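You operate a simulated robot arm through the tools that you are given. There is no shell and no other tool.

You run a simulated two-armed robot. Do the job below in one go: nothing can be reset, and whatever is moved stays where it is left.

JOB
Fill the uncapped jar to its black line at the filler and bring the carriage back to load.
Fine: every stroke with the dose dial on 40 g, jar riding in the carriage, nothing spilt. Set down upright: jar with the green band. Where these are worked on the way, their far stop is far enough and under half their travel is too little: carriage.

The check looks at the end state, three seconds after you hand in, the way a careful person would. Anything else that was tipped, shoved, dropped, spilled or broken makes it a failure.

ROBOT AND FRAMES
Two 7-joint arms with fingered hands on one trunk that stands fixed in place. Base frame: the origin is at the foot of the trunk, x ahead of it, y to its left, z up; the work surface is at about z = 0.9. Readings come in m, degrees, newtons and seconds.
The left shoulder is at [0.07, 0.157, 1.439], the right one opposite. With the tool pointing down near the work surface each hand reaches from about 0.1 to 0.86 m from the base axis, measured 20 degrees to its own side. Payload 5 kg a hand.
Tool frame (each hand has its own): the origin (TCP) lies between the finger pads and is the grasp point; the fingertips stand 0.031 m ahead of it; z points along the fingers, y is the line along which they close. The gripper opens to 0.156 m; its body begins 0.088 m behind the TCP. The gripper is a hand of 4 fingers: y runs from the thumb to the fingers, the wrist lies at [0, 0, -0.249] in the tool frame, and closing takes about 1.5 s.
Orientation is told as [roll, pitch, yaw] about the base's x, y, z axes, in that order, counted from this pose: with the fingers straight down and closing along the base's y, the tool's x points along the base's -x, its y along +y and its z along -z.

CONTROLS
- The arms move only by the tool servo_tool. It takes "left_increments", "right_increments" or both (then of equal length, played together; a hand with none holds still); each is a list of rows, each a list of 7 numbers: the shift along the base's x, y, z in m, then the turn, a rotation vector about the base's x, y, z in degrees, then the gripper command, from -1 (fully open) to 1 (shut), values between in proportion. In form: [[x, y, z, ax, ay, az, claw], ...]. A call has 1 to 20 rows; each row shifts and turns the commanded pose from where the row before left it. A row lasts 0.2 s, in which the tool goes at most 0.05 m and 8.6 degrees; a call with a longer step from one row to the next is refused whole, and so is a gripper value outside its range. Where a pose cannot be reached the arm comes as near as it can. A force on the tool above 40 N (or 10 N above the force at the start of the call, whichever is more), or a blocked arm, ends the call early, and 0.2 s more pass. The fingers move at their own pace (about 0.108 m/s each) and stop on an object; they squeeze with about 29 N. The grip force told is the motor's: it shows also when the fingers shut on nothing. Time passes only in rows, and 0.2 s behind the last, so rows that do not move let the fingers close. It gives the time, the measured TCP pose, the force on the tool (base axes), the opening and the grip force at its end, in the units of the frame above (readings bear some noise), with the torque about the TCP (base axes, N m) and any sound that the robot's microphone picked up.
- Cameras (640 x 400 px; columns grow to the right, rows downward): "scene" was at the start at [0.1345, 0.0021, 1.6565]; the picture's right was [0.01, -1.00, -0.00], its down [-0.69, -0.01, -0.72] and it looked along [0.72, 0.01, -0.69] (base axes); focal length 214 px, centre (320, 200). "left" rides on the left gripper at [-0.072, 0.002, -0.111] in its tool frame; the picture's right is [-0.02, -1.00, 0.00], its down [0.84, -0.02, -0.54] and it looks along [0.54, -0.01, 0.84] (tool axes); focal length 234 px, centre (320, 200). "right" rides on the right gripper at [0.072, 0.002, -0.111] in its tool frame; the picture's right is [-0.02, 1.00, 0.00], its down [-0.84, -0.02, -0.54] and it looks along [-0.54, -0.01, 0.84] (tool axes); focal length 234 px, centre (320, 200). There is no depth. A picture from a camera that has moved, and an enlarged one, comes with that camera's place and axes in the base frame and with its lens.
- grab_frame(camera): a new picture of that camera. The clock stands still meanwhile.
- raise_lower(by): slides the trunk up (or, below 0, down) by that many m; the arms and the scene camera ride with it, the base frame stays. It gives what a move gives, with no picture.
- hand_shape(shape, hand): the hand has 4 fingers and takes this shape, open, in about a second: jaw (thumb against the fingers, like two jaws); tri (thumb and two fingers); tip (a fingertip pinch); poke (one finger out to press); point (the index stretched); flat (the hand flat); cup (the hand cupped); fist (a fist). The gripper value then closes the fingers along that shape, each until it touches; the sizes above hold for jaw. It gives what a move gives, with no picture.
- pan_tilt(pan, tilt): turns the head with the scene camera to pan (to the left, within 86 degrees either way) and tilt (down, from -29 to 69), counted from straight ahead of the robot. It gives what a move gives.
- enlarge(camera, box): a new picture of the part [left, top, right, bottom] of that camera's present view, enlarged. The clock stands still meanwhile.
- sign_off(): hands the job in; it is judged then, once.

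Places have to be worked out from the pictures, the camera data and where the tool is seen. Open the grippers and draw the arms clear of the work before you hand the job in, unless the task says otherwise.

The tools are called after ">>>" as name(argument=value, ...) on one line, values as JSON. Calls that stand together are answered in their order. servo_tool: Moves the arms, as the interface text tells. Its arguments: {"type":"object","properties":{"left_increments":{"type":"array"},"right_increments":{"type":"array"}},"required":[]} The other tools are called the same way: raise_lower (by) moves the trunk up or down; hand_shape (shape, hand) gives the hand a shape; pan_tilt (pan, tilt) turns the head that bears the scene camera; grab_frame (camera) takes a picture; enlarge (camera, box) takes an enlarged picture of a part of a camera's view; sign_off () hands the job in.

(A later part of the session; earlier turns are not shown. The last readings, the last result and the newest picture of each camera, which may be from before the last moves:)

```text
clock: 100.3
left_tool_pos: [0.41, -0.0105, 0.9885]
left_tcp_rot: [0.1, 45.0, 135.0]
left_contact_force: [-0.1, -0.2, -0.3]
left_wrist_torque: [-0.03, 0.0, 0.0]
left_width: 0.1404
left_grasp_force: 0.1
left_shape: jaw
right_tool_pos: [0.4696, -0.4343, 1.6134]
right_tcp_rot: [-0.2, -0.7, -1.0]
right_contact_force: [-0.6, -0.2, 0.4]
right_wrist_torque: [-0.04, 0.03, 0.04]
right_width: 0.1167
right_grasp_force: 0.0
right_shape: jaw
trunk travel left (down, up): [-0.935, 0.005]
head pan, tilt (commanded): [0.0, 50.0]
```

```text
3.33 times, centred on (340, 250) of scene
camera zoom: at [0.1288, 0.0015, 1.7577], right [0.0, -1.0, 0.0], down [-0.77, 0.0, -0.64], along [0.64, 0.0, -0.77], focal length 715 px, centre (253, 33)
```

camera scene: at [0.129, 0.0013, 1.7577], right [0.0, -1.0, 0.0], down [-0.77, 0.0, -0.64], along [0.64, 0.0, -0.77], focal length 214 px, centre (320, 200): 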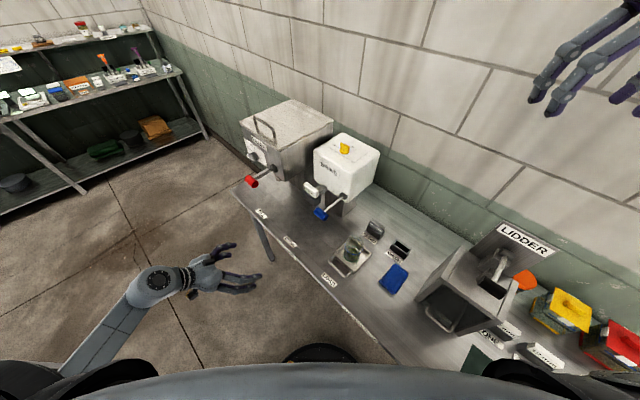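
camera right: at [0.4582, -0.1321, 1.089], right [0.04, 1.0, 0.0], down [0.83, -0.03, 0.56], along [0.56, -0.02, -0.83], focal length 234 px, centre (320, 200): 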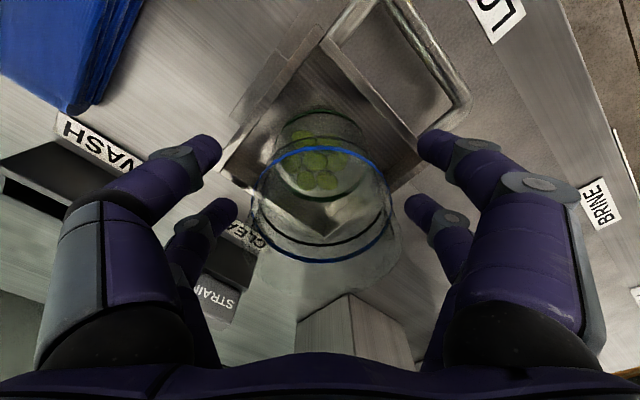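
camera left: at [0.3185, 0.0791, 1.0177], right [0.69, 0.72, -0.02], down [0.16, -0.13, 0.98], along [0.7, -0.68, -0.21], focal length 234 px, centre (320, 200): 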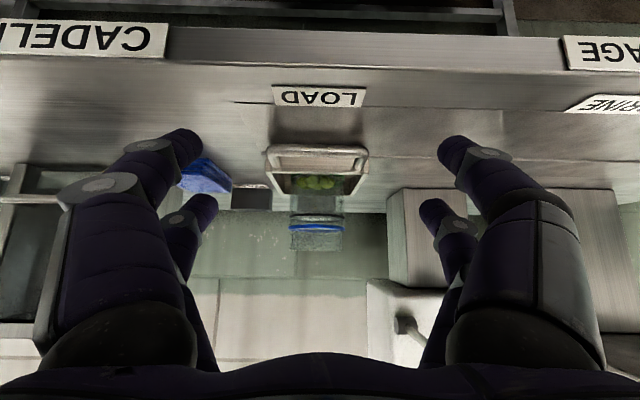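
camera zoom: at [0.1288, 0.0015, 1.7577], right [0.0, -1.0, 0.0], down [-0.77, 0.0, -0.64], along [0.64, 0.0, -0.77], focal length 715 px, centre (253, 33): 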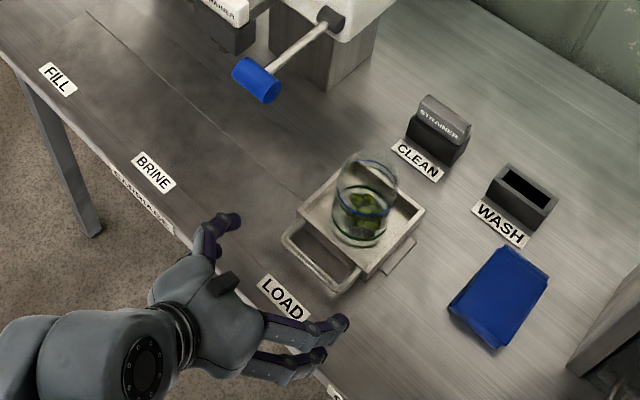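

The handle (outer width ~9.8 cm, z≈0.923) is centred between the open fingers. I lower to z 0.955 and slide in so that the fingers straddle it.

>>> servo_tool(left_increments=[[0, 0, -0.017, 0, 0, 0, -0.8], [0, 0, -0.0165, 0, 0, 0, -0.8], [0.0134, -0.0134, 0, 0, 0, 0, -0.8], [0.0134, -0.0134, 0, 0, 0, 0, -0.8], [0.0134, -0.0134, 0, 0, 0, 0, -0.8], [0.0134, -0.0134, 0, 0, 0, 0, -0.8], [0, 0, 0, 0, 0, 0, -0.8]])

>>> grab_frame(camera="left")

>>> enlarge(camera="scene", box=[290, 200, 410, 300])

```text
clock: 101.9
left_tool_pos: [0.4634, -0.0658, 0.9573]
left_tcp_rot: [-0.1, 44.9, 135.0]
left_contact_force: [-0.3, -0.8, 0.6]
left_wrist_torque: [-0.02, -0.01, 0.0]
left_width: 0.1406
left_grasp_force: 0.0
left_shape: jaw
right_tool_pos: [0.4704, -0.4347, 1.6117]
right_tcp_rot: [0.0, -0.7, -0.9]
right_contact_force: [0.5, 0.0, 0.0]
right_wrist_torque: [-0.03, 0.0, 0.03]
right_width: 0.1168
right_grasp_force: 0.1
right_shape: jaw
trunk travel left (down, up): [-0.935, 0.005]
head pan, tilt (commanded): [0.0, 50.0]
```

```text
taken
camera left: at [0.3725, 0.0248, 0.9851], right [0.7, 0.72, -0.02], down [0.16, -0.13, 0.98], along [0.7, -0.68, -0.21], focal length 234 px, centre (320, 200)
```

left: 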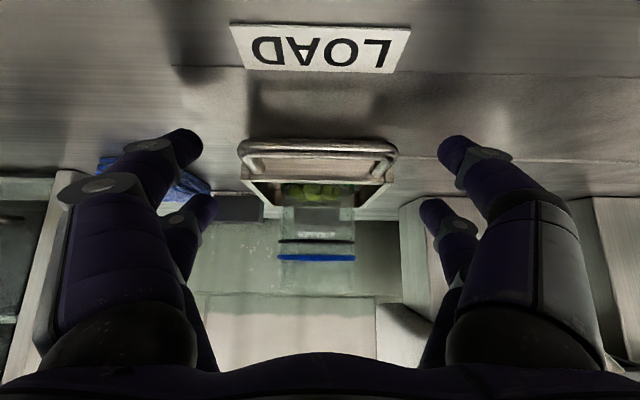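

```text
4.00 times, centred on (350, 250) of scene
camera zoom: at [0.129, 0.0007, 1.7577], right [0.0, -1.0, 0.0], down [-0.77, 0.0, -0.64], along [0.64, 0.0, -0.77], focal length 858 px, centre (200, 0)
```

zoom: 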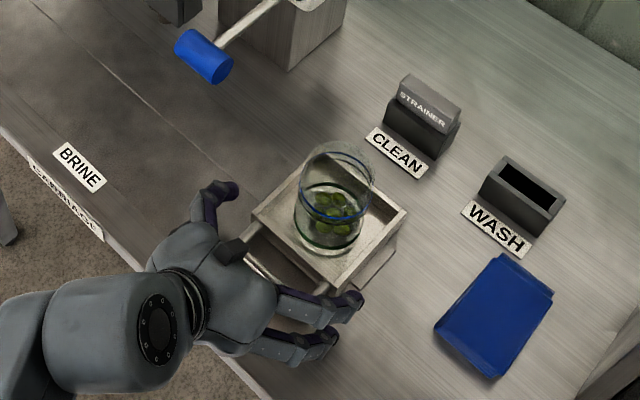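

The lower fingertips are level with the handle on both sides. I go 1.5 cm deeper and close to about 10.5 cm as a loose fork around the handle.

>>> servo_tool(left_increments=[[0.0053, -0.0053, 0, 0, 0, 0, -0.8], [0.0053, -0.0053, 0, 0, 0, 0, -0.8], [0, 0, 0, 0, 0, 0, -0.6], [0, 0, 0, 0, 0, 0, -0.45], [0, 0, 0, 0, 0, 0, -0.36], [0, 0, 0, 0, 0, 0, -0.36], [0, 0, 0, 0, 0, 0, -0.36]])

>>> grab_frame(camera="left")

>>> enlarge(camera="scene", box=[290, 200, 410, 300])

```text
clock: 103.5
left_tool_pos: [0.4739, -0.076, 0.956]
left_tcp_rot: [0.0, 44.9, 135.0]
left_contact_force: [0.0, 0.3, -0.7]
left_wrist_torque: [-0.02, 0.01, 0.04]
left_width: 0.1064
left_grasp_force: 0.1
left_shape: jaw
right_tool_pos: [0.4707, -0.4342, 1.6125]
right_tcp_rot: [-0.1, -0.8, -0.9]
right_contact_force: [-0.1, 0.0, 0.5]
right_wrist_torque: [0.03, 0.01, 0.01]
right_width: 0.1168
right_grasp_force: 0.1
right_shape: jaw
trunk travel left (down, up): [-0.935, 0.005]
head pan, tilt (commanded): [0.0, 50.0]
```

```text
taken
camera left: at [0.3823, 0.0136, 0.9843], right [0.69, 0.72, -0.02], down [0.16, -0.13, 0.98], along [0.7, -0.68, -0.21], focal length 234 px, centre (320, 200)
```

left: 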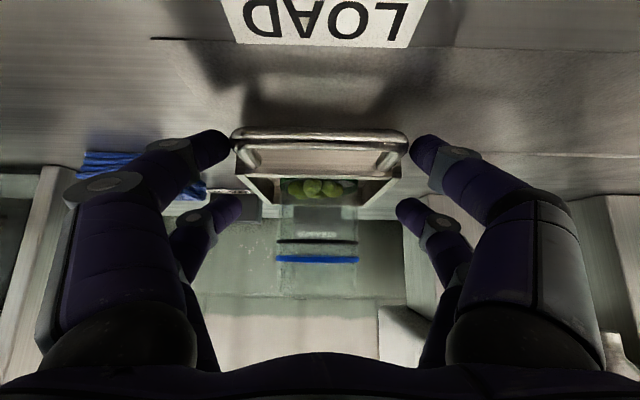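

```text
4.00 times, centred on (350, 250) of scene
camera zoom: at [0.1289, 0.0011, 1.7577], right [0.0, -1.0, 0.0], down [-0.77, 0.0, -0.64], along [0.64, 0.0, -0.77], focal length 858 px, centre (200, 0)
```

zoom: 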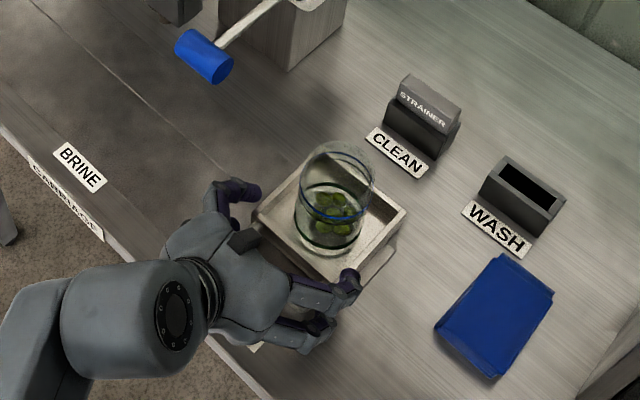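

The fork fits snugly around the handle. I push the carriage gently along the rail toward FILL, first about 10 cm, and check.

>>> servo_tool(left_increments=[[0.002, 0.002, 0, 0, 0, 0, -0.36], [0.004, 0.004, 0, 0, 0, 0, -0.36], [0.007, 0.007, 0, 0, 0, 0, -0.36], [0.01, 0.01, 0, 0, 0, 0, -0.36], [0.012, 0.012, 0, 0, 0, 0, -0.36], [0.012, 0.012, 0, 0, 0, 0, -0.36], [0.01, 0.01, 0, 0, 0, 0, -0.36], [0.006, 0.006, 0, 0, 0, 0, -0.36], [0.003, 0.003, 0, 0, 0, 0, -0.36], [0, 0, 0, 0, 0, 0, -0.36]])

>>> grab_frame(camera="left")

>>> enlarge(camera="scene", box=[270, 170, 410, 290])

```text
clock: 105.7
left_tool_pos: [0.5405, -0.0103, 0.9561]
left_tcp_rot: [0.0, 45.0, 135.0]
left_contact_force: [-0.9, -1.5, -0.1]
left_wrist_torque: [-0.03, 0.01, 0.05]
left_width: 0.1074
left_grasp_force: 0.1
left_shape: jaw
right_tool_pos: [0.4712, -0.4356, 1.6119]
right_tcp_rot: [0.0, -0.8, -0.8]
right_contact_force: [0.1, 0.7, -0.2]
right_wrist_torque: [0.02, -0.04, -0.01]
right_width: 0.1169
right_grasp_force: 0.0
right_shape: jaw
trunk travel left (down, up): [-0.935, 0.005]
head pan, tilt (commanded): [0.0, 50.0]
```

```text
taken
camera left: at [0.4487, 0.0798, 0.9845], right [0.69, 0.72, -0.02], down [0.16, -0.13, 0.98], along [0.7, -0.68, -0.21], focal length 234 px, centre (320, 200)
```

left: 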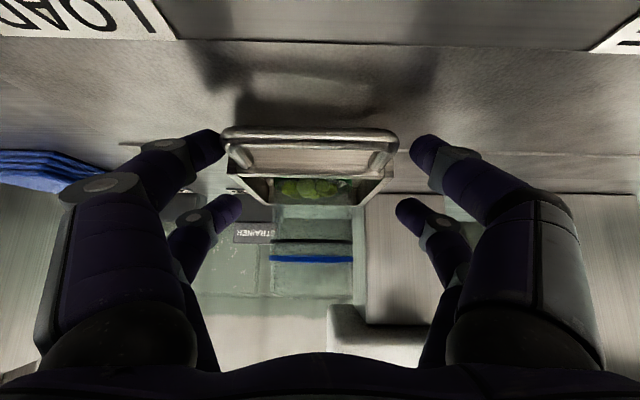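

```text
3.33 times, centred on (340, 230) of scene
camera zoom: at [0.1289, 0.0006, 1.7577], right [0.0, -1.0, 0.0], down [-0.77, 0.0, -0.64], along [0.64, 0.0, -0.77], focal length 715 px, centre (253, 100)
```

zoom: 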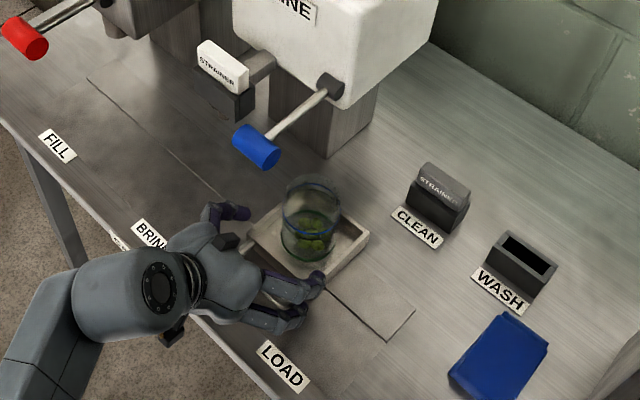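

The carriage glides with under 2 N and the jar stays put. I continue along the rail.

>>> servo_tool(left_increments=[[0.004, 0.004, 0, 0, 0, 0, -0.36], [0.008, 0.008, 0, 0, 0, 0, -0.36], [0.011, 0.011, 0, 0, 0, 0, -0.36], [0.013, 0.013, 0, 0, 0, 0, -0.36], [0.014, 0.014, 0, 0, 0, 0, -0.36], [0.014, 0.014, 0, 0, 0, 0, -0.36], [0.014, 0.014, 0, 0, 0, 0, -0.36], [0.014, 0.014, 0, 0, 0, 0, -0.36], [0.014, 0.014, 0, 0, 0, 0, -0.36], [0.014, 0.014, 0, 0, 0, 0, -0.36], [0.011, 0.011, 0, 0, 0, 0, -0.36], [0.008, 0.008, 0, 0, 0, 0, -0.36], [0.004, 0.004, 0, 0, 0, 0, -0.36], [0, 0, 0, 0, 0, 0, -0.36]])

>>> grab_frame(camera="left")

>>> grab_frame(camera="scene")

>>> enlarge(camera="scene", box=[230, 140, 390, 270])

```text
clock: 108.7
left_tool_pos: [0.6824, 0.1329, 0.9545]
left_tcp_rot: [0.0, 44.9, 135.1]
left_contact_force: [0.0, -0.4, -0.5]
left_wrist_torque: [0.0, 0.01, 0.0]
left_width: 0.1071
left_grasp_force: 0.1
left_shape: jaw
right_tool_pos: [0.4703, -0.4338, 1.613]
right_tcp_rot: [0.0, -0.8, -0.7]
right_contact_force: [0.0, -0.3, 0.1]
right_wrist_torque: [0.01, 0.02, -0.01]
right_width: 0.1166
right_grasp_force: 0.0
right_shape: jaw
trunk travel left (down, up): [-0.935, 0.005]
head pan, tilt (commanded): [0.0, 50.0]
```

```text
taken
camera left: at [0.5907, 0.2228, 0.9838], right [0.69, 0.72, -0.02], down [0.16, -0.13, 0.98], along [0.7, -0.68, -0.21], focal length 234 px, centre (320, 200)
```

left: 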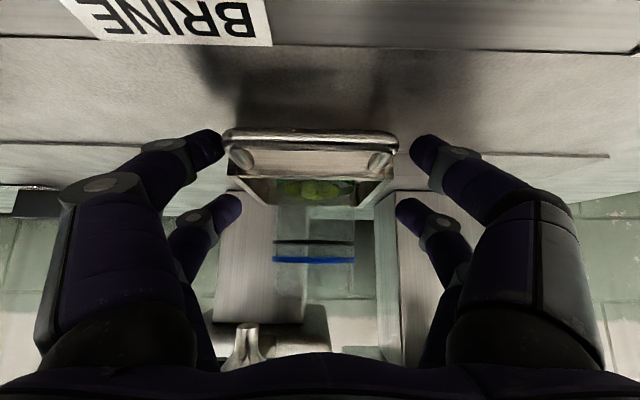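

```text
taken
camera scene: at [0.129, 0.0008, 1.7577], right [0.0, -1.0, 0.0], down [-0.77, 0.0, -0.64], along [0.64, 0.0, -0.77], focal length 214 px, centre (320, 200)
```

scene: 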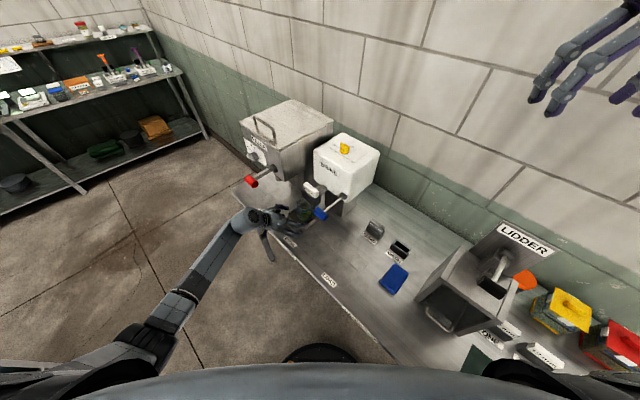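

```text
3.08 times, centred on (310, 205) of scene
camera zoom: at [0.129, 0.0008, 1.7577], right [0.0, -1.0, 0.0], down [-0.77, 0.0, -0.64], along [0.64, 0.0, -0.77], focal length 660 px, centre (351, 185)
```

zoom: 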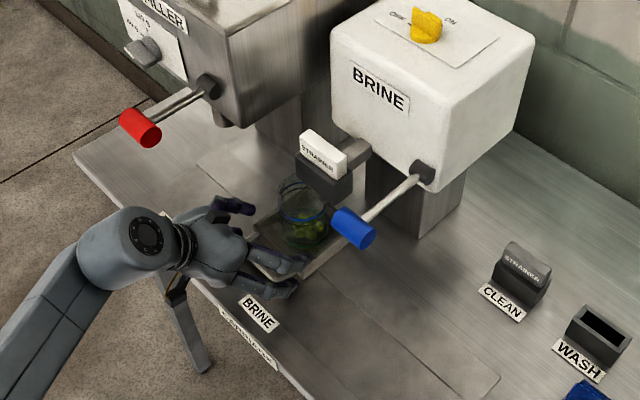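

It passes BRINE freely. About 16 cm remain; I go another 13 cm and then feel for the far stop slowly.

>>> servo_tool(left_increments=[[0.004, 0.004, 0, 0, 0, 0, -0.36], [0.008, 0.008, 0, 0, 0, 0, -0.36], [0.011, 0.011, 0, 0, 0, 0, -0.36], [0.013, 0.013, 0, 0, 0, 0, -0.36], [0.014, 0.014, 0, 0, 0, 0, -0.36], [0.014, 0.014, 0, 0, 0, 0, -0.36], [0.012, 0.012, 0, 0, 0, 0, -0.36], [0.008, 0.008, 0, 0, 0, 0, -0.36], [0.005, 0.005, 0, 0, 0, 0, -0.36], [0.003, 0.003, 0, 0, 0, 0, -0.36], [0, 0, 0, 0, 0, 0, -0.36]])

>>> grab_frame(camera="left")

>>> enlarge(camera="scene", box=[200, 130, 360, 260])

```text
clock: 111.1
left_tool_pos: [0.7754, 0.2256, 0.9558]
left_tcp_rot: [0.0, 44.9, 135.0]
left_contact_force: [-1.6, -0.4, -0.5]
left_wrist_torque: [-0.01, 0.03, 0.01]
left_width: 0.107
left_grasp_force: 0.1
left_shape: jaw
right_tool_pos: [0.4703, -0.4341, 1.6113]
right_tcp_rot: [0.0, -0.8, -0.9]
right_contact_force: [0.1, 0.6, 0.4]
right_wrist_torque: [-0.01, 0.04, 0.02]
right_width: 0.1165
right_grasp_force: 0.1
right_shape: jaw
trunk travel left (down, up): [-0.935, 0.005]
head pan, tilt (commanded): [0.0, 50.0]
```

```text
taken
camera left: at [0.6835, 0.3153, 0.9841], right [0.69, 0.72, -0.02], down [0.16, -0.13, 0.98], along [0.7, -0.68, -0.21], focal length 234 px, centre (320, 200)
```

left: 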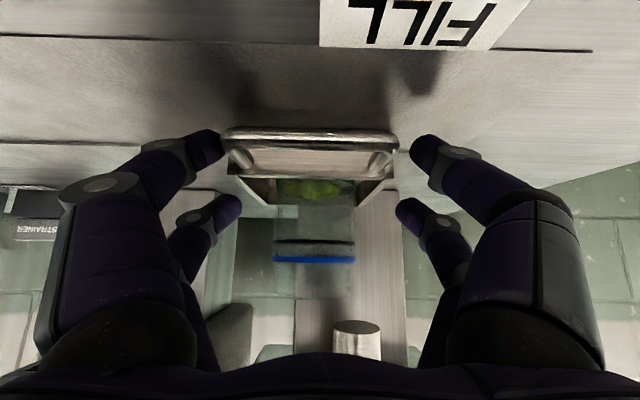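

```text
3.08 times, centred on (280, 195) of scene
camera zoom: at [0.129, 0.0009, 1.7577], right [0.0, -1.0, 0.0], down [-0.77, 0.0, -0.64], along [0.64, 0.0, -0.77], focal length 660 px, centre (443, 215)
```

zoom: 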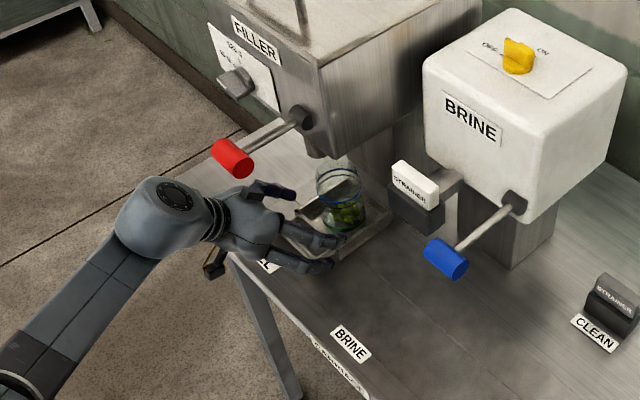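

The nozzle is still ~3.5 cm further along than the jar. I advance in small steps until the stop is felt.

>>> servo_tool(left_increments=[[0.003, 0.003, 0, 0, 0, 0, -0.36], [0.005, 0.005, 0, 0, 0, 0, -0.36], [0.005, 0.005, 0, 0, 0, 0, -0.36], [0.004, 0.004, 0, 0, 0, 0, -0.36], [0.003, 0.003, 0, 0, 0, 0, -0.36], [0.002, 0.002, 0, 0, 0, 0, -0.36], [0.002, 0.002, 0, 0, 0, 0, -0.36], [0, 0, 0, 0, 0, 0, -0.36]])

>>> grab_frame(camera="left")

```text
clock: 112.9
left_tool_pos: [0.799, 0.2485, 0.9568]
left_tcp_rot: [0.0, 45.0, 135.0]
left_contact_force: [0.6, 0.6, -0.5]
left_wrist_torque: [-0.02, 0.01, -0.02]
left_width: 0.1065
left_grasp_force: 0.1
left_shape: jaw
right_tool_pos: [0.4711, -0.4345, 1.6119]
right_tcp_rot: [0.0, -0.8, -1.0]
right_contact_force: [-0.5, 0.3, -0.2]
right_wrist_torque: [0.03, -0.04, 0.01]
right_width: 0.1168
right_grasp_force: 0.0
right_shape: jaw
trunk travel left (down, up): [-0.935, 0.005]
head pan, tilt (commanded): [0.0, 50.0]
```

```text
taken
camera left: at [0.7079, 0.3386, 0.9847], right [0.69, 0.72, -0.02], down [0.16, -0.13, 0.98], along [0.7, -0.68, -0.21], focal length 234 px, centre (320, 200)
```

left: 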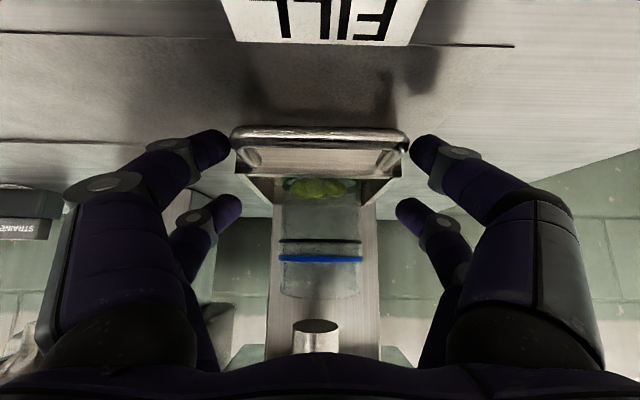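

The jar is now under the nozzle. I push a little further to make sure the carriage is at its far stop.

>>> servo_tool(left_increments=[[0.002, 0.002, 0, 0, 0, 0, -0.36], [0.002, 0.002, 0, 0, 0, 0, -0.36], [0.002, 0.002, 0, 0, 0, 0, -0.36], [0.002, 0.002, 0, 0, 0, 0, -0.36], [0, 0, 0, 0, 0, 0, -0.36]])

>>> grab_frame(camera="left")

```text
clock: 114.1
left_tool_pos: [0.8062, 0.2548, 0.9574]
left_tcp_rot: [0.1, 44.9, 135.0]
left_contact_force: [-2.4, -3.2, -1.0]
left_wrist_torque: [-0.07, 0.07, 0.0]
left_width: 0.108
left_grasp_force: 0.1
left_shape: jaw
right_tool_pos: [0.4707, -0.4355, 1.6129]
right_tcp_rot: [0.0, -0.7, -0.8]
right_contact_force: [0.8, 0.0, 0.7]
right_wrist_torque: [-0.01, 0.01, -0.01]
right_width: 0.1167
right_grasp_force: 0.1
right_shape: jaw
trunk travel left (down, up): [-0.935, 0.005]
head pan, tilt (commanded): [0.0, 50.0]
```

```text
taken
camera left: at [0.7146, 0.3461, 0.9849], right [0.7, 0.72, -0.02], down [0.16, -0.13, 0.98], along [0.7, -0.68, -0.21], focal length 234 px, centre (320, 200)
```

left: 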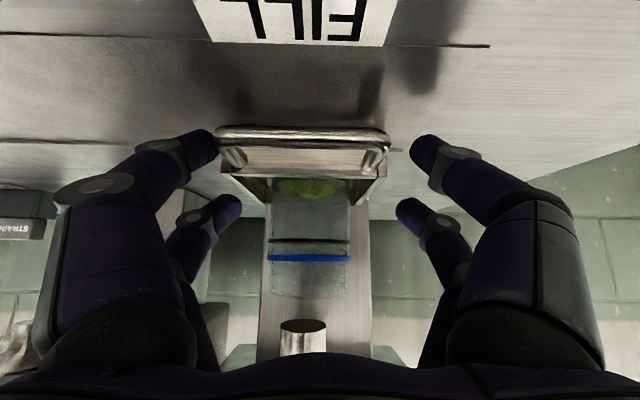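

Resistance has risen to 4 N. I push a couple of millimetres more to confirm it is the hard stop.

>>> servo_tool(left_increments=[[0.0015, 0.0015, 0, 0, 0, 0, -0.36], [0.0015, 0.0015, 0, 0, 0, 0, -0.36], [0, 0, 0, 0, 0, 0, -0.36]])

>>> grab_frame(camera="left")

```text
clock: 114.9
left_tool_pos: [0.81, 0.2584, 0.9561]
left_tcp_rot: [0.0, 44.9, 135.0]
left_contact_force: [-4.8, -3.1, -1.3]
left_wrist_torque: [-0.07, 0.11, -0.06]
left_width: 0.1085
left_grasp_force: 0.1
left_shape: jaw
right_tool_pos: [0.47, -0.4348, 1.6123]
right_tcp_rot: [0.0, -0.9, -0.9]
right_contact_force: [-0.7, -0.4, 0.2]
right_wrist_torque: [-0.02, 0.02, -0.01]
right_width: 0.1167
right_grasp_force: 0.0
right_shape: jaw
trunk travel left (down, up): [-0.935, 0.005]
head pan, tilt (commanded): [0.0, 50.0]
```

```text
taken
camera left: at [0.7181, 0.3489, 0.9847], right [0.7, 0.72, -0.02], down [0.16, -0.13, 0.98], along [0.7, -0.68, -0.21], focal length 234 px, centre (320, 200)
```

left: 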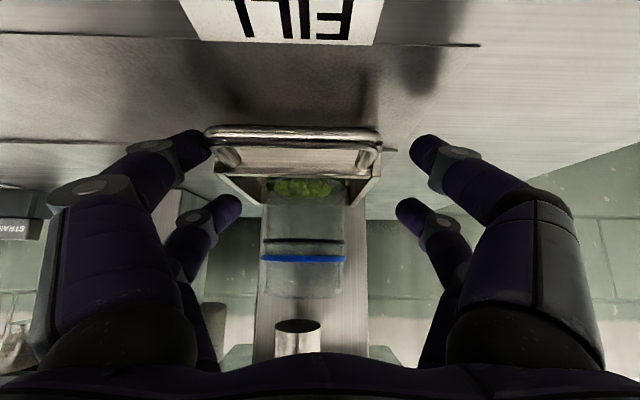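

The carriage stands hard at the FILL stop with the jar under the nozzle. I relieve the push, open the fingers and withdraw straight back from the handle.

>>> servo_tool(left_increments=[[-0.003, -0.003, 0, 0, 0, 0, -0.4], [0, 0, 0, 0, 0, 0, -0.6], [0, 0, 0, 0, 0, 0, -0.75], [0, 0, 0, 0, 0, 0, -0.75], [-0.008, 0.008, 0, 0, 0, 0, -0.75], [-0.014, 0.014, 0, 0, 0, 0, -0.75], [-0.02, 0.02, 0, 0, 0, 0, -0.75], [-0.025, 0.025, 0.005, 0, 0, 0, -0.75], [-0.03, 0.03, 0.01, 0, 0, 0, -0.75], [-0.03, 0.03, 0.02, 0, 0, 0, -0.75], [0, 0, 0, 0, 0, 0, -0.75]])

>>> grab_frame(camera="left")

>>> enlarge(camera="scene", box=[200, 110, 360, 240])

```text
clock: 117.3
left_tool_pos: [0.6781, 0.3842, 0.9905]
left_tcp_rot: [0.1, 44.9, 134.9]
left_contact_force: [0.0, 0.4, -0.3]
left_wrist_torque: [0.02, 0.03, 0.0]
left_width: 0.1365
left_grasp_force: 0.2
left_shape: jaw
right_tool_pos: [0.4705, -0.4359, 1.613]
right_tcp_rot: [0.1, -0.9, -0.9]
right_contact_force: [0.2, -0.1, 0.6]
right_wrist_torque: [0.02, -0.01, 0.0]
right_width: 0.1167
right_grasp_force: 0.1
right_shape: jaw
trunk travel left (down, up): [-0.935, 0.005]
head pan, tilt (commanded): [0.0, 50.0]
```

```text
taken
camera left: at [0.586, 0.4735, 1.0191], right [0.7, 0.72, -0.02], down [0.16, -0.13, 0.98], along [0.7, -0.68, -0.21], focal length 234 px, centre (320, 200)
```

left: 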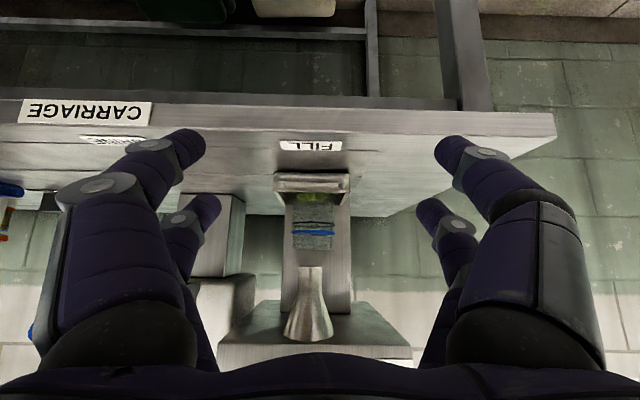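

```text
3.08 times, centred on (280, 175) of scene
camera zoom: at [0.1298, 0.0004, 1.7576], right [0.0, -1.0, 0.0], down [-0.77, 0.0, -0.64], along [0.64, 0.0, -0.77], focal length 660 px, centre (443, 277)
```

zoom: 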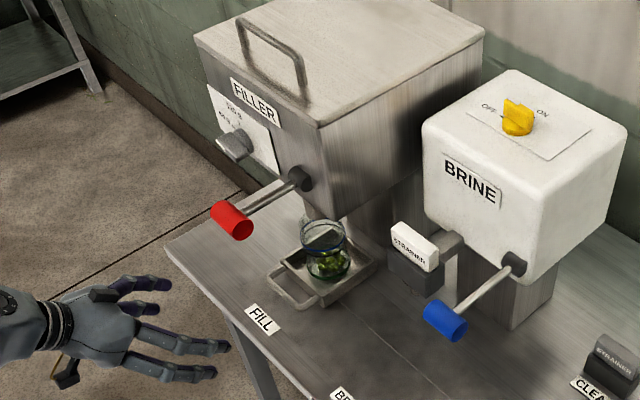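

The carriage and jar sit under the filler. I take a close look at the jar level against the black line as a baseline.

>>> enlarge(camera="left", box=[270, 150, 360, 350])

>>> enlarge(camera="scene", box=[255, 140, 305, 205])

```text
2.00 times, centred on (315, 250) of left
camera zoom: at [0.586, 0.4735, 1.0191], right [0.7, 0.72, -0.02], down [0.16, -0.13, 0.98], along [0.7, -0.68, -0.21], focal length 468 px, centre (330, 100)
```

zoom: 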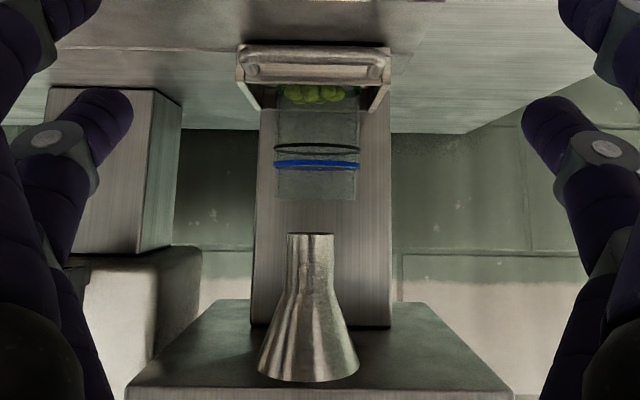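

```text
6.15 times, centred on (280, 172) of scene
camera zoom: at [0.1298, 0.0004, 1.7576], right [0.0, -1.0, 0.0], down [-0.77, 0.0, -0.64], along [0.64, 0.0, -0.77], focal length 1320 px, centre (566, 369)
```

zoom: 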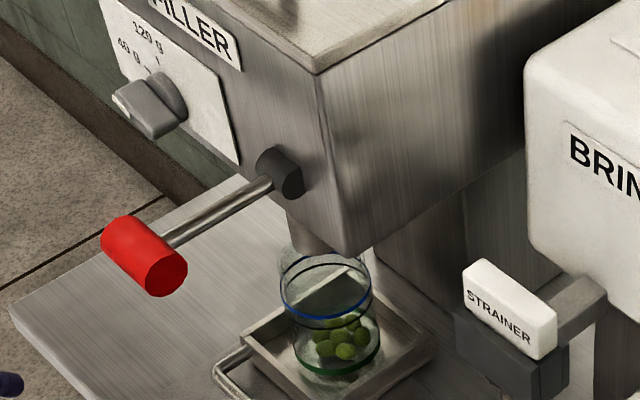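

The jar opening is within ~5 mm of the nozzle axis; olives are well below the black line. Now I bring the left hand in front of the red lever, pointing at it horizontally and rolled so the jaws open up/down.

>>> servo_tool(left_increments=[[-0.0163, -0.0026, 0.0333, -5.3, -5.3, 0, -0.3], [-0.0163, -0.0026, 0.0333, -5.3, -5.3, 0, -0.1], [-0.0163, -0.0026, 0.0333, -5.3, -5.3, 0, 0.1], [-0.0163, -0.0026, 0.0333, -5.3, -5.3, 0, 0.1], [-0.0163, -0.0026, 0.0333, -5.3, -5.3, 0, 0.1], [-0.0163, -0.0026, 0.0333, -5.3, -5.3, 0, 0.1], [0, 0, 0, -5.3, 5.3, 0, 0.1], [0, 0, 0, -5.3, 5.3, 0, 0.1], [0, 0, 0, -5.3, 5.3, 0, 0.1], [0, 0, 0, -5.3, 5.3, 0, 0.1], [0, 0, 0, -5.3, 5.3, 0, 0.1], [0, 0, 0, -5.3, 5.3, 0, 0.1], [0, 0, 0, -5.3, 5.3, 0, 0.1], [0, 0, 0, -5.3, 5.3, 0, 0.1], [0, 0, 0, -5.3, 5.3, 0, 0.1], [0, 0, 0, -5.3, 5.3, 0, 0.1], [0, 0, 0, -5.3, 5.3, 0, 0.1], [0, 0, 0, -5.3, 5.3, 0, 0.1], [0, 0, 0, 0, 0, 0, 0.1]])

>>> grab_frame(camera="left")

>>> grab_frame(camera="scene")

```text
clock: 121.3
left_tool_pos: [0.5818, 0.3669, 1.1908]
left_tcp_rot: [90.0, -0.2, -135.1]
left_contact_force: [0.5, -1.0, 0.0]
left_wrist_torque: [0.01, -0.01, 0.02]
left_width: 0.0707
left_grasp_force: 0.0
left_shape: jaw
right_tool_pos: [0.4701, -0.4338, 1.6117]
right_tcp_rot: [-0.1, -0.8, -0.9]
right_contact_force: [0.1, -0.4, -0.2]
right_wrist_torque: [0.0, 0.02, -0.03]
right_width: 0.1167
right_grasp_force: 0.1
right_shape: jaw
trunk travel left (down, up): [-0.935, 0.005]
head pan, tilt (commanded): [0.0, 50.0]
```

```text
taken
camera left: at [0.4536, 0.3958, 1.1933], right [-0.02, -0.02, -1.0], down [0.21, 0.98, -0.02], along [0.98, -0.21, -0.01], focal length 234 px, centre (320, 200)
```

left: 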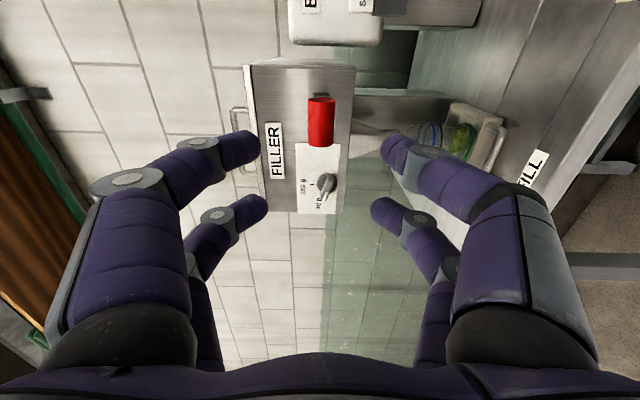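

```text
taken
camera scene: at [0.129, 0.0011, 1.7577], right [0.0, -1.0, 0.0], down [-0.77, 0.0, -0.64], along [0.64, 0.0, -0.77], focal length 214 px, centre (320, 200)
```

scene: 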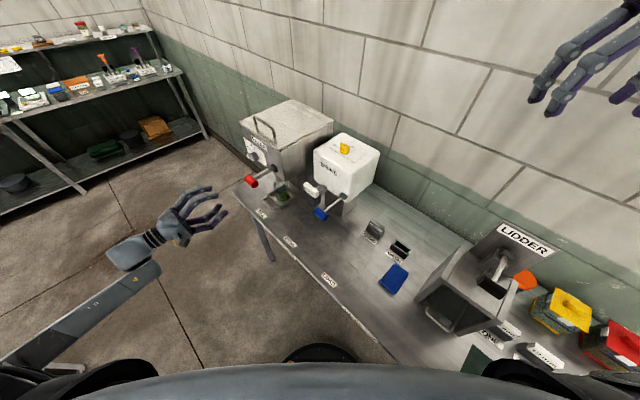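

The knob lies exactly on the tool axis with the jaws above and below it. I advance so the jaws surround the knob.

>>> servo_tool(left_increments=[[0.0133, -0.0133, 0, 0, 0, 0, 0.1], [0.0133, -0.0133, 0, 0, 0, 0, 0.1], [0.0133, -0.0133, 0, 0, 0, 0, 0.1], [0.0133, -0.0133, 0, 0, 0, 0, 0.1], [0.0133, -0.0133, 0, 0, 0, 0, 0.1], [0.0133, -0.0133, 0, 0, 0, 0, 0.1], [0.0133, -0.0133, 0, 0, 0, 0, 0.1], [0.0133, -0.0133, 0, 0, 0, 0, 0.1], [0, 0, 0, 0, 0, 0, 0.1]])

>>> grab_frame(camera="left")

>>> enlarge(camera="scene", box=[220, 110, 340, 220])

```text
clock: 123.3
left_tool_pos: [0.6892, 0.2611, 1.1906]
left_tcp_rot: [90.0, 0.0, -135.1]
left_contact_force: [0.9, -0.6, -0.6]
left_wrist_torque: [0.01, 0.01, 0.0]
left_width: 0.0707
left_grasp_force: 0.1
left_shape: jaw
right_tool_pos: [0.4711, -0.4355, 1.6114]
right_tcp_rot: [0.0, -0.8, -0.9]
right_contact_force: [0.0, -0.1, 0.4]
right_wrist_torque: [0.04, 0.0, 0.03]
right_width: 0.1168
right_grasp_force: 0.1
right_shape: jaw
trunk travel left (down, up): [-0.935, 0.005]
head pan, tilt (commanded): [0.0, 50.0]
```

```text
taken
camera left: at [0.5608, 0.2886, 1.1922], right [-0.02, -0.02, -1.0], down [0.21, 0.98, -0.02], along [0.98, -0.21, -0.01], focal length 234 px, centre (320, 200)
```

left: 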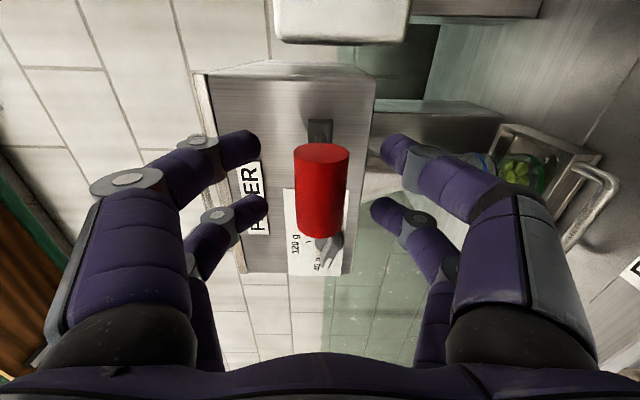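

```text
3.64 times, centred on (280, 165) of scene
camera zoom: at [0.1289, 0.0011, 1.7577], right [0.0, -1.0, 0.0], down [-0.77, 0.0, -0.64], along [0.64, 0.0, -0.77], focal length 780 px, centre (466, 327)
```

zoom: 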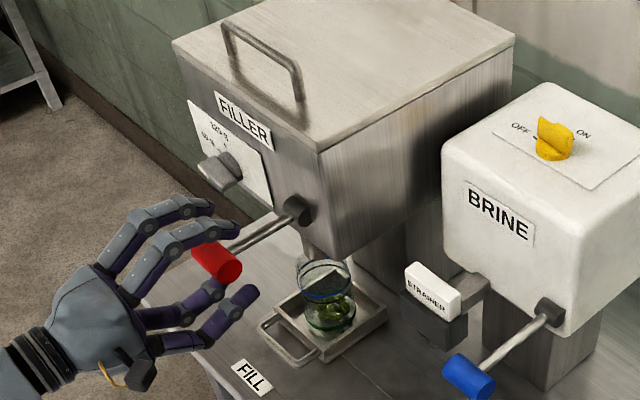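

The knob is between the jaws. I shift 5 mm sideways so the rod will pass between the upper fingers, narrow the jaws, and start pulling the lever down along its arc (about 20° first).

>>> servo_tool(left_increments=[[-0.0035, -0.0035, 0, 0, 0, 0, 0.36], [0, 0, 0, 0, 0, 0, 0.36], [0, 0, -0.008, 0, 0, 0, 0.36], [0.001, -0.001, -0.009, 0, 0, 0, 0.36], [0.001, -0.001, -0.009, 0, 0, 0, 0.36], [0.0015, -0.0015, -0.009, 0, 0, 0, 0.36], [0.0015, -0.0015, -0.008, 0, 0, 0, 0.36], [0, 0, 0, 0, 0, 0, 0.36]])

>>> grab_frame(camera="left")

>>> enlarge(camera="scene", box=[220, 110, 340, 220])

```text
clock: 125.1
left_tool_pos: [0.6908, 0.2524, 1.1486]
left_tcp_rot: [90.0, 0.1, -135.1]
left_contact_force: [-0.2, -0.4, 1.6]
left_wrist_torque: [-0.02, 0.03, 0.01]
left_width: 0.0505
left_grasp_force: 0.2
left_shape: jaw
right_tool_pos: [0.4698, -0.4355, 1.6123]
right_tcp_rot: [-0.1, -0.8, -0.9]
right_contact_force: [-0.2, 0.0, 0.0]
right_wrist_torque: [-0.02, -0.01, 0.02]
right_width: 0.1167
right_grasp_force: 0.0
right_shape: jaw
trunk travel left (down, up): [-0.935, 0.005]
head pan, tilt (commanded): [0.0, 50.0]
```

```text
taken
camera left: at [0.5614, 0.2802, 1.1505], right [-0.02, -0.02, -1.0], down [0.21, 0.98, -0.02], along [0.98, -0.21, -0.01], focal length 234 px, centre (320, 200)
```

left: 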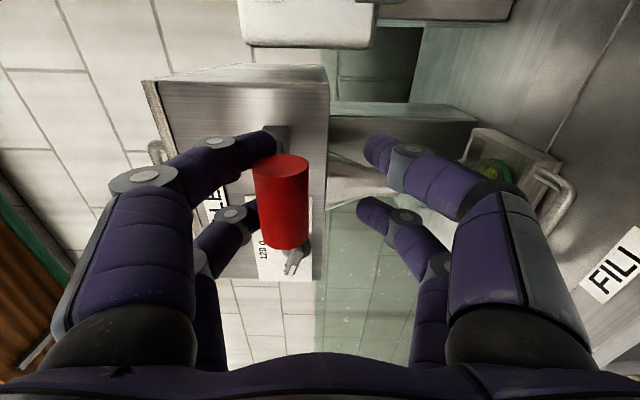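

```text
3.64 times, centred on (280, 165) of scene
camera zoom: at [0.1288, 0.0007, 1.7577], right [0.0, -1.0, 0.0], down [-0.77, 0.0, -0.64], along [0.64, 0.0, -0.77], focal length 780 px, centre (466, 327)
```

zoom: 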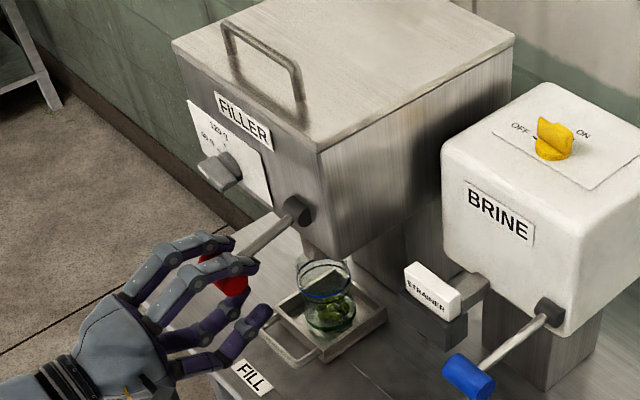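

The lever comes down easily. I continue along the arc to about 50°.

>>> servo_tool(left_increments=[[0.0028, -0.0028, -0.009, 0, 0, 0, 0.36], [0.0035, -0.0035, -0.009, 0, 0, 0, 0.36], [0.004, -0.004, -0.009, 0, 0, 0, 0.36], [0.0045, -0.0045, -0.009, 0, 0, 0, 0.36], [0.005, -0.005, -0.008, 0, 0, 0, 0.36], [0, 0, 0, 0, 0, 0, 0.36]])

>>> grab_frame(camera="left")

>>> enlarge(camera="scene", box=[220, 110, 340, 220])

```text
clock: 126.5
left_tool_pos: [0.7105, 0.2347, 1.1044]
left_tcp_rot: [90.1, 0.1, -135.0]
left_contact_force: [0.1, 0.3, 2.1]
left_wrist_torque: [-0.01, 0.05, -0.02]
left_width: 0.0508
left_grasp_force: 0.0
left_shape: jaw
right_tool_pos: [0.4699, -0.4353, 1.613]
right_tcp_rot: [-0.1, -0.8, -0.8]
right_contact_force: [0.0, 0.0, -0.2]
right_wrist_torque: [-0.01, 0.01, 0.06]
right_width: 0.1166
right_grasp_force: 0.0
right_shape: jaw
trunk travel left (down, up): [-0.935, 0.005]
head pan, tilt (commanded): [0.0, 50.0]
```

```text
taken
camera left: at [0.5818, 0.2615, 1.1066], right [-0.02, -0.02, -1.0], down [0.21, 0.98, -0.02], along [0.98, -0.21, -0.01], focal length 234 px, centre (320, 200)
```

left: 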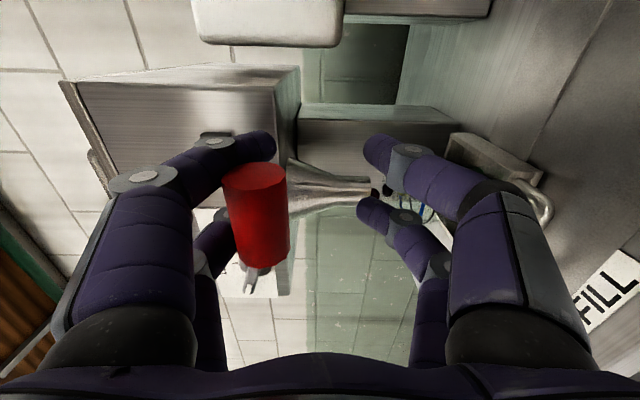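

```text
3.64 times, centred on (280, 165) of scene
camera zoom: at [0.1285, 0.001, 1.7577], right [0.0, -1.0, 0.0], down [-0.77, 0.0, -0.64], along [0.64, 0.0, -0.77], focal length 780 px, centre (466, 327)
```

zoom: 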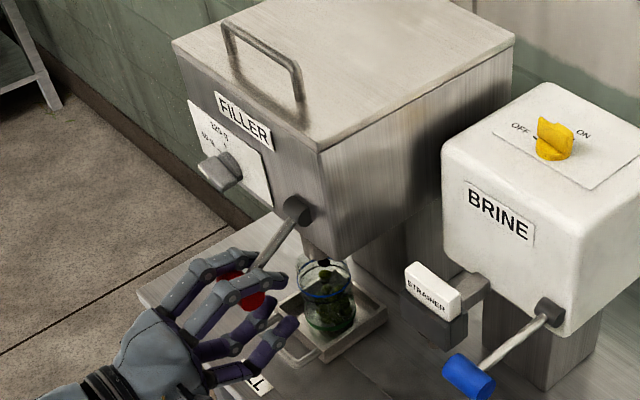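

Olives are dropping into the jar. I zoom in on the jar before finishing the stroke.

>>> enlarge(camera="scene", box=[260, 150, 310, 205])

>>> enlarge(camera="left", box=[360, 110, 560, 240])

```text
7.27 times, centred on (285, 178) of scene
camera zoom: at [0.1285, 0.001, 1.7577], right [0.0, -1.0, 0.0], down [-0.77, 0.0, -0.64], along [0.64, 0.0, -0.77], focal length 1560 px, centre (574, 364)
```

zoom: 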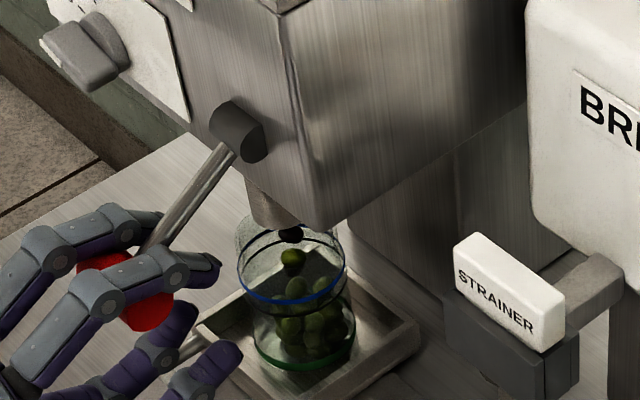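

```text
3.08 times, centred on (460, 175) of left
camera zoom: at [0.5818, 0.2615, 1.1066], right [-0.02, -0.02, -1.0], down [0.21, 0.98, -0.02], along [0.98, -0.21, -0.01], focal length 720 px, centre (-111, 277)
```

zoom: 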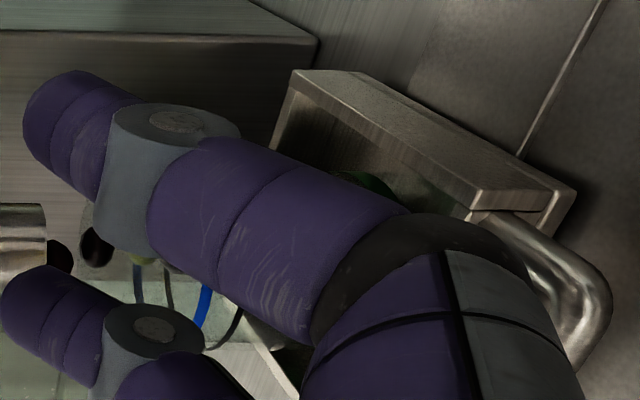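

Olives are still falling one by one. I hold the lever still and let a second pass.

>>> servo_tool(left_increments=[[0, 0, 0, 0, 0, 0, 0.36], [0, 0, 0, 0, 0, 0, 0.36], [0, 0, 0, 0, 0, 0, 0.36], [0, 0, 0, 0, 0, 0, 0.36], [0, 0, 0, 0, 0, 0, 0.36]])

>>> enlarge(camera="scene", box=[260, 150, 310, 205])

```text
clock: 127.7
left_tool_pos: [0.7107, 0.2333, 1.1049]
left_tcp_rot: [90.0, 0.1, -135.1]
left_contact_force: [-0.6, -0.3, 3.0]
left_wrist_torque: [0.02, -0.03, -0.03]
left_width: 0.0508
left_grasp_force: 0.0
left_shape: jaw
right_tool_pos: [0.4698, -0.4348, 1.6118]
right_tcp_rot: [-0.1, -0.8, -0.9]
right_contact_force: [0.5, -0.9, -0.1]
right_wrist_torque: [-0.01, 0.0, 0.0]
right_width: 0.1166
right_grasp_force: 0.1
right_shape: jaw
trunk travel left (down, up): [-0.935, 0.005]
head pan, tilt (commanded): [0.0, 50.0]
```

```text
7.27 times, centred on (285, 178) of scene
camera zoom: at [0.1285, 0.001, 1.7577], right [0.0, -1.0, 0.0], down [-0.77, 0.0, -0.64], along [0.64, 0.0, -0.77], focal length 1560 px, centre (574, 364)
```

zoom: 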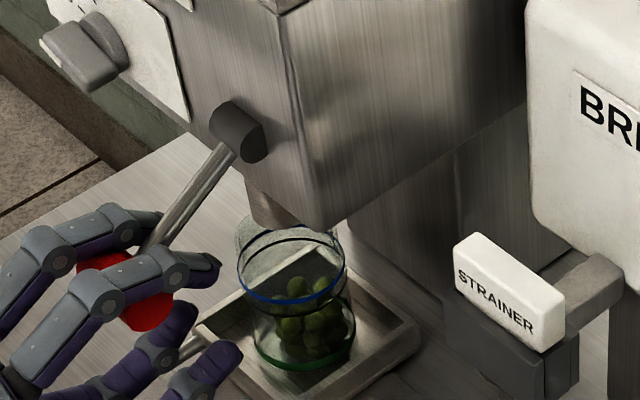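

The flow has stopped. I push the lever on to find the end of its travel, in small steps.

>>> servo_tool(left_increments=[[0.004, -0.004, -0.006, 0, 0, 0, 0.36], [0.004, -0.004, -0.006, 0, 0, 0, 0.36], [0.004, -0.004, -0.005, 0, 0, 0, 0.36], [0, 0, 0, 0, 0, 0, 0.36]])

>>> enlarge(camera="scene", box=[250, 140, 310, 205])

>>> grab_frame(camera="left")

```text
clock: 128.7
left_tool_pos: [0.72, 0.2231, 1.0904]
left_tcp_rot: [90.3, 0.2, -135.1]
left_contact_force: [-4.4, 6.5, 19.6]
left_wrist_torque: [0.0, -0.07, 0.06]
left_width: 0.0554
left_grasp_force: 0.1
left_shape: jaw
right_tool_pos: [0.4667, -0.434, 1.615]
right_tcp_rot: [-0.1, -0.9, -0.7]
right_contact_force: [-0.1, 0.1, -0.3]
right_wrist_torque: [-0.01, 0.02, -0.02]
right_width: 0.1165
right_grasp_force: 0.0
right_shape: jaw
trunk travel left (down, up): [-0.935, 0.005]
head pan, tilt (commanded): [0.0, 50.0]
```

```text
6.15 times, centred on (280, 172) of scene
camera zoom: at [0.1253, 0.0015, 1.7581], right [0.0, -1.0, 0.0], down [-0.76, 0.0, -0.64], along [0.64, 0.0, -0.76], focal length 1320 px, centre (566, 369)
```

zoom: 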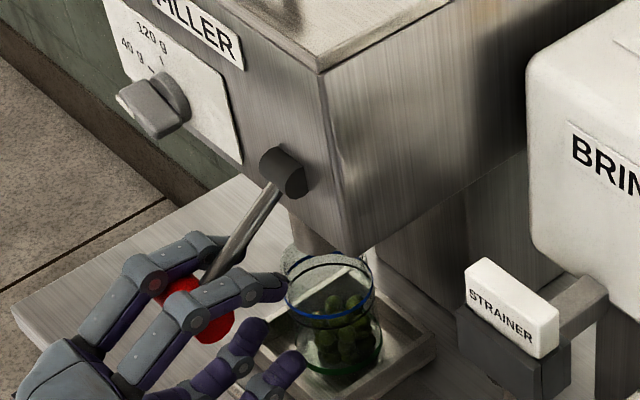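

```text
taken
camera left: at [0.5919, 0.251, 1.0922], right [-0.01, -0.02, -1.0], down [0.21, 0.98, -0.02], along [0.98, -0.21, -0.01], focal length 234 px, centre (320, 200)
```

left: 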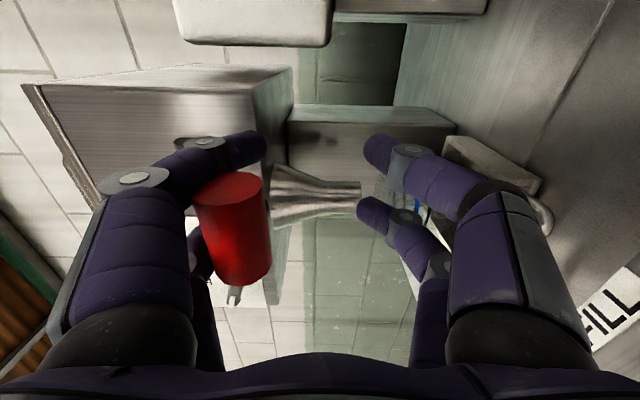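

The lever met its end stop (about 20 N). One full stroke is done; I bring the lever back up along the same arc.

>>> servo_tool(left_increments=[[-0.004, 0.004, 0.005, 0, 0, 0, 0.36], [-0.004, 0.004, 0.006, 0, 0, 0, 0.36], [-0.004, 0.004, 0.006, 0, 0, 0, 0.36], [-0.005, 0.005, 0.008, 0, 0, 0, 0.36], [-0.0045, 0.0045, 0.009, 0, 0, 0, 0.36], [-0.004, 0.004, 0.009, 0, 0, 0, 0.36], [-0.0035, 0.0035, 0.009, 0, 0, 0, 0.36], [-0.0028, 0.0028, 0.009, 0, 0, 0, 0.36], [-0.0015, 0.0015, 0.008, 0, 0, 0, 0.36], [-0.0015, 0.0015, 0.009, 0, 0, 0, 0.36], [-0.001, 0.001, 0.009, 0, 0, 0, 0.36], [-0.001, 0.001, 0.009, 0, 0, 0, 0.36], [0, 0, 0.008, 0, 0, 0, 0.36], [0, 0, 0, 0, 0, 0, 0.36]])

>>> grab_frame(camera="left")

>>> enlarge(camera="scene", box=[250, 140, 310, 205])

```text
clock: 131.7
left_tool_pos: [0.6849, 0.2579, 1.1913]
left_tcp_rot: [89.9, 0.0, -135.1]
left_contact_force: [-0.8, -0.9, -0.4]
left_wrist_torque: [0.0, -0.02, 0.0]
left_width: 0.0504
left_grasp_force: 0.0
left_shape: jaw
right_tool_pos: [0.4709, -0.4354, 1.6118]
right_tcp_rot: [-0.1, -0.8, -1.0]
right_contact_force: [-0.9, -0.4, -0.2]
right_wrist_torque: [-0.02, 0.01, 0.02]
right_width: 0.1166
right_grasp_force: 0.1
right_shape: jaw
trunk travel left (down, up): [-0.935, 0.005]
head pan, tilt (commanded): [0.0, 50.0]
```

```text
taken
camera left: at [0.5564, 0.2858, 1.1931], right [-0.02, -0.02, -1.0], down [0.21, 0.98, -0.02], along [0.98, -0.21, -0.01], focal length 234 px, centre (320, 200)
```

left: 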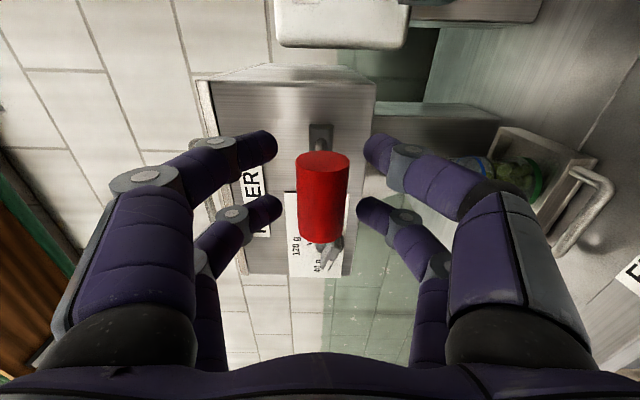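

```text
6.15 times, centred on (280, 172) of scene
camera zoom: at [0.1292, 0.001, 1.7577], right [0.0, -1.0, 0.0], down [-0.77, 0.0, -0.64], along [0.64, 0.0, -0.77], focal length 1320 px, centre (566, 369)
```

zoom: 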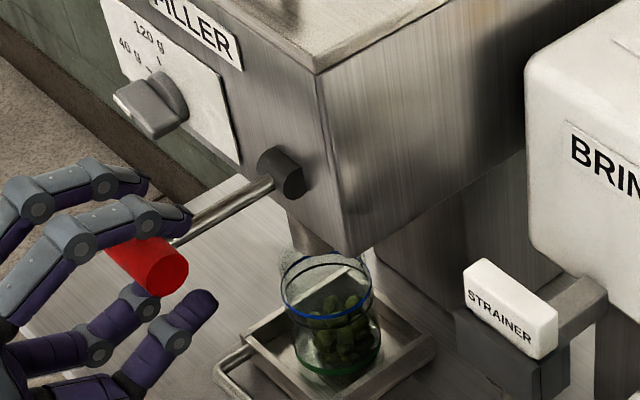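

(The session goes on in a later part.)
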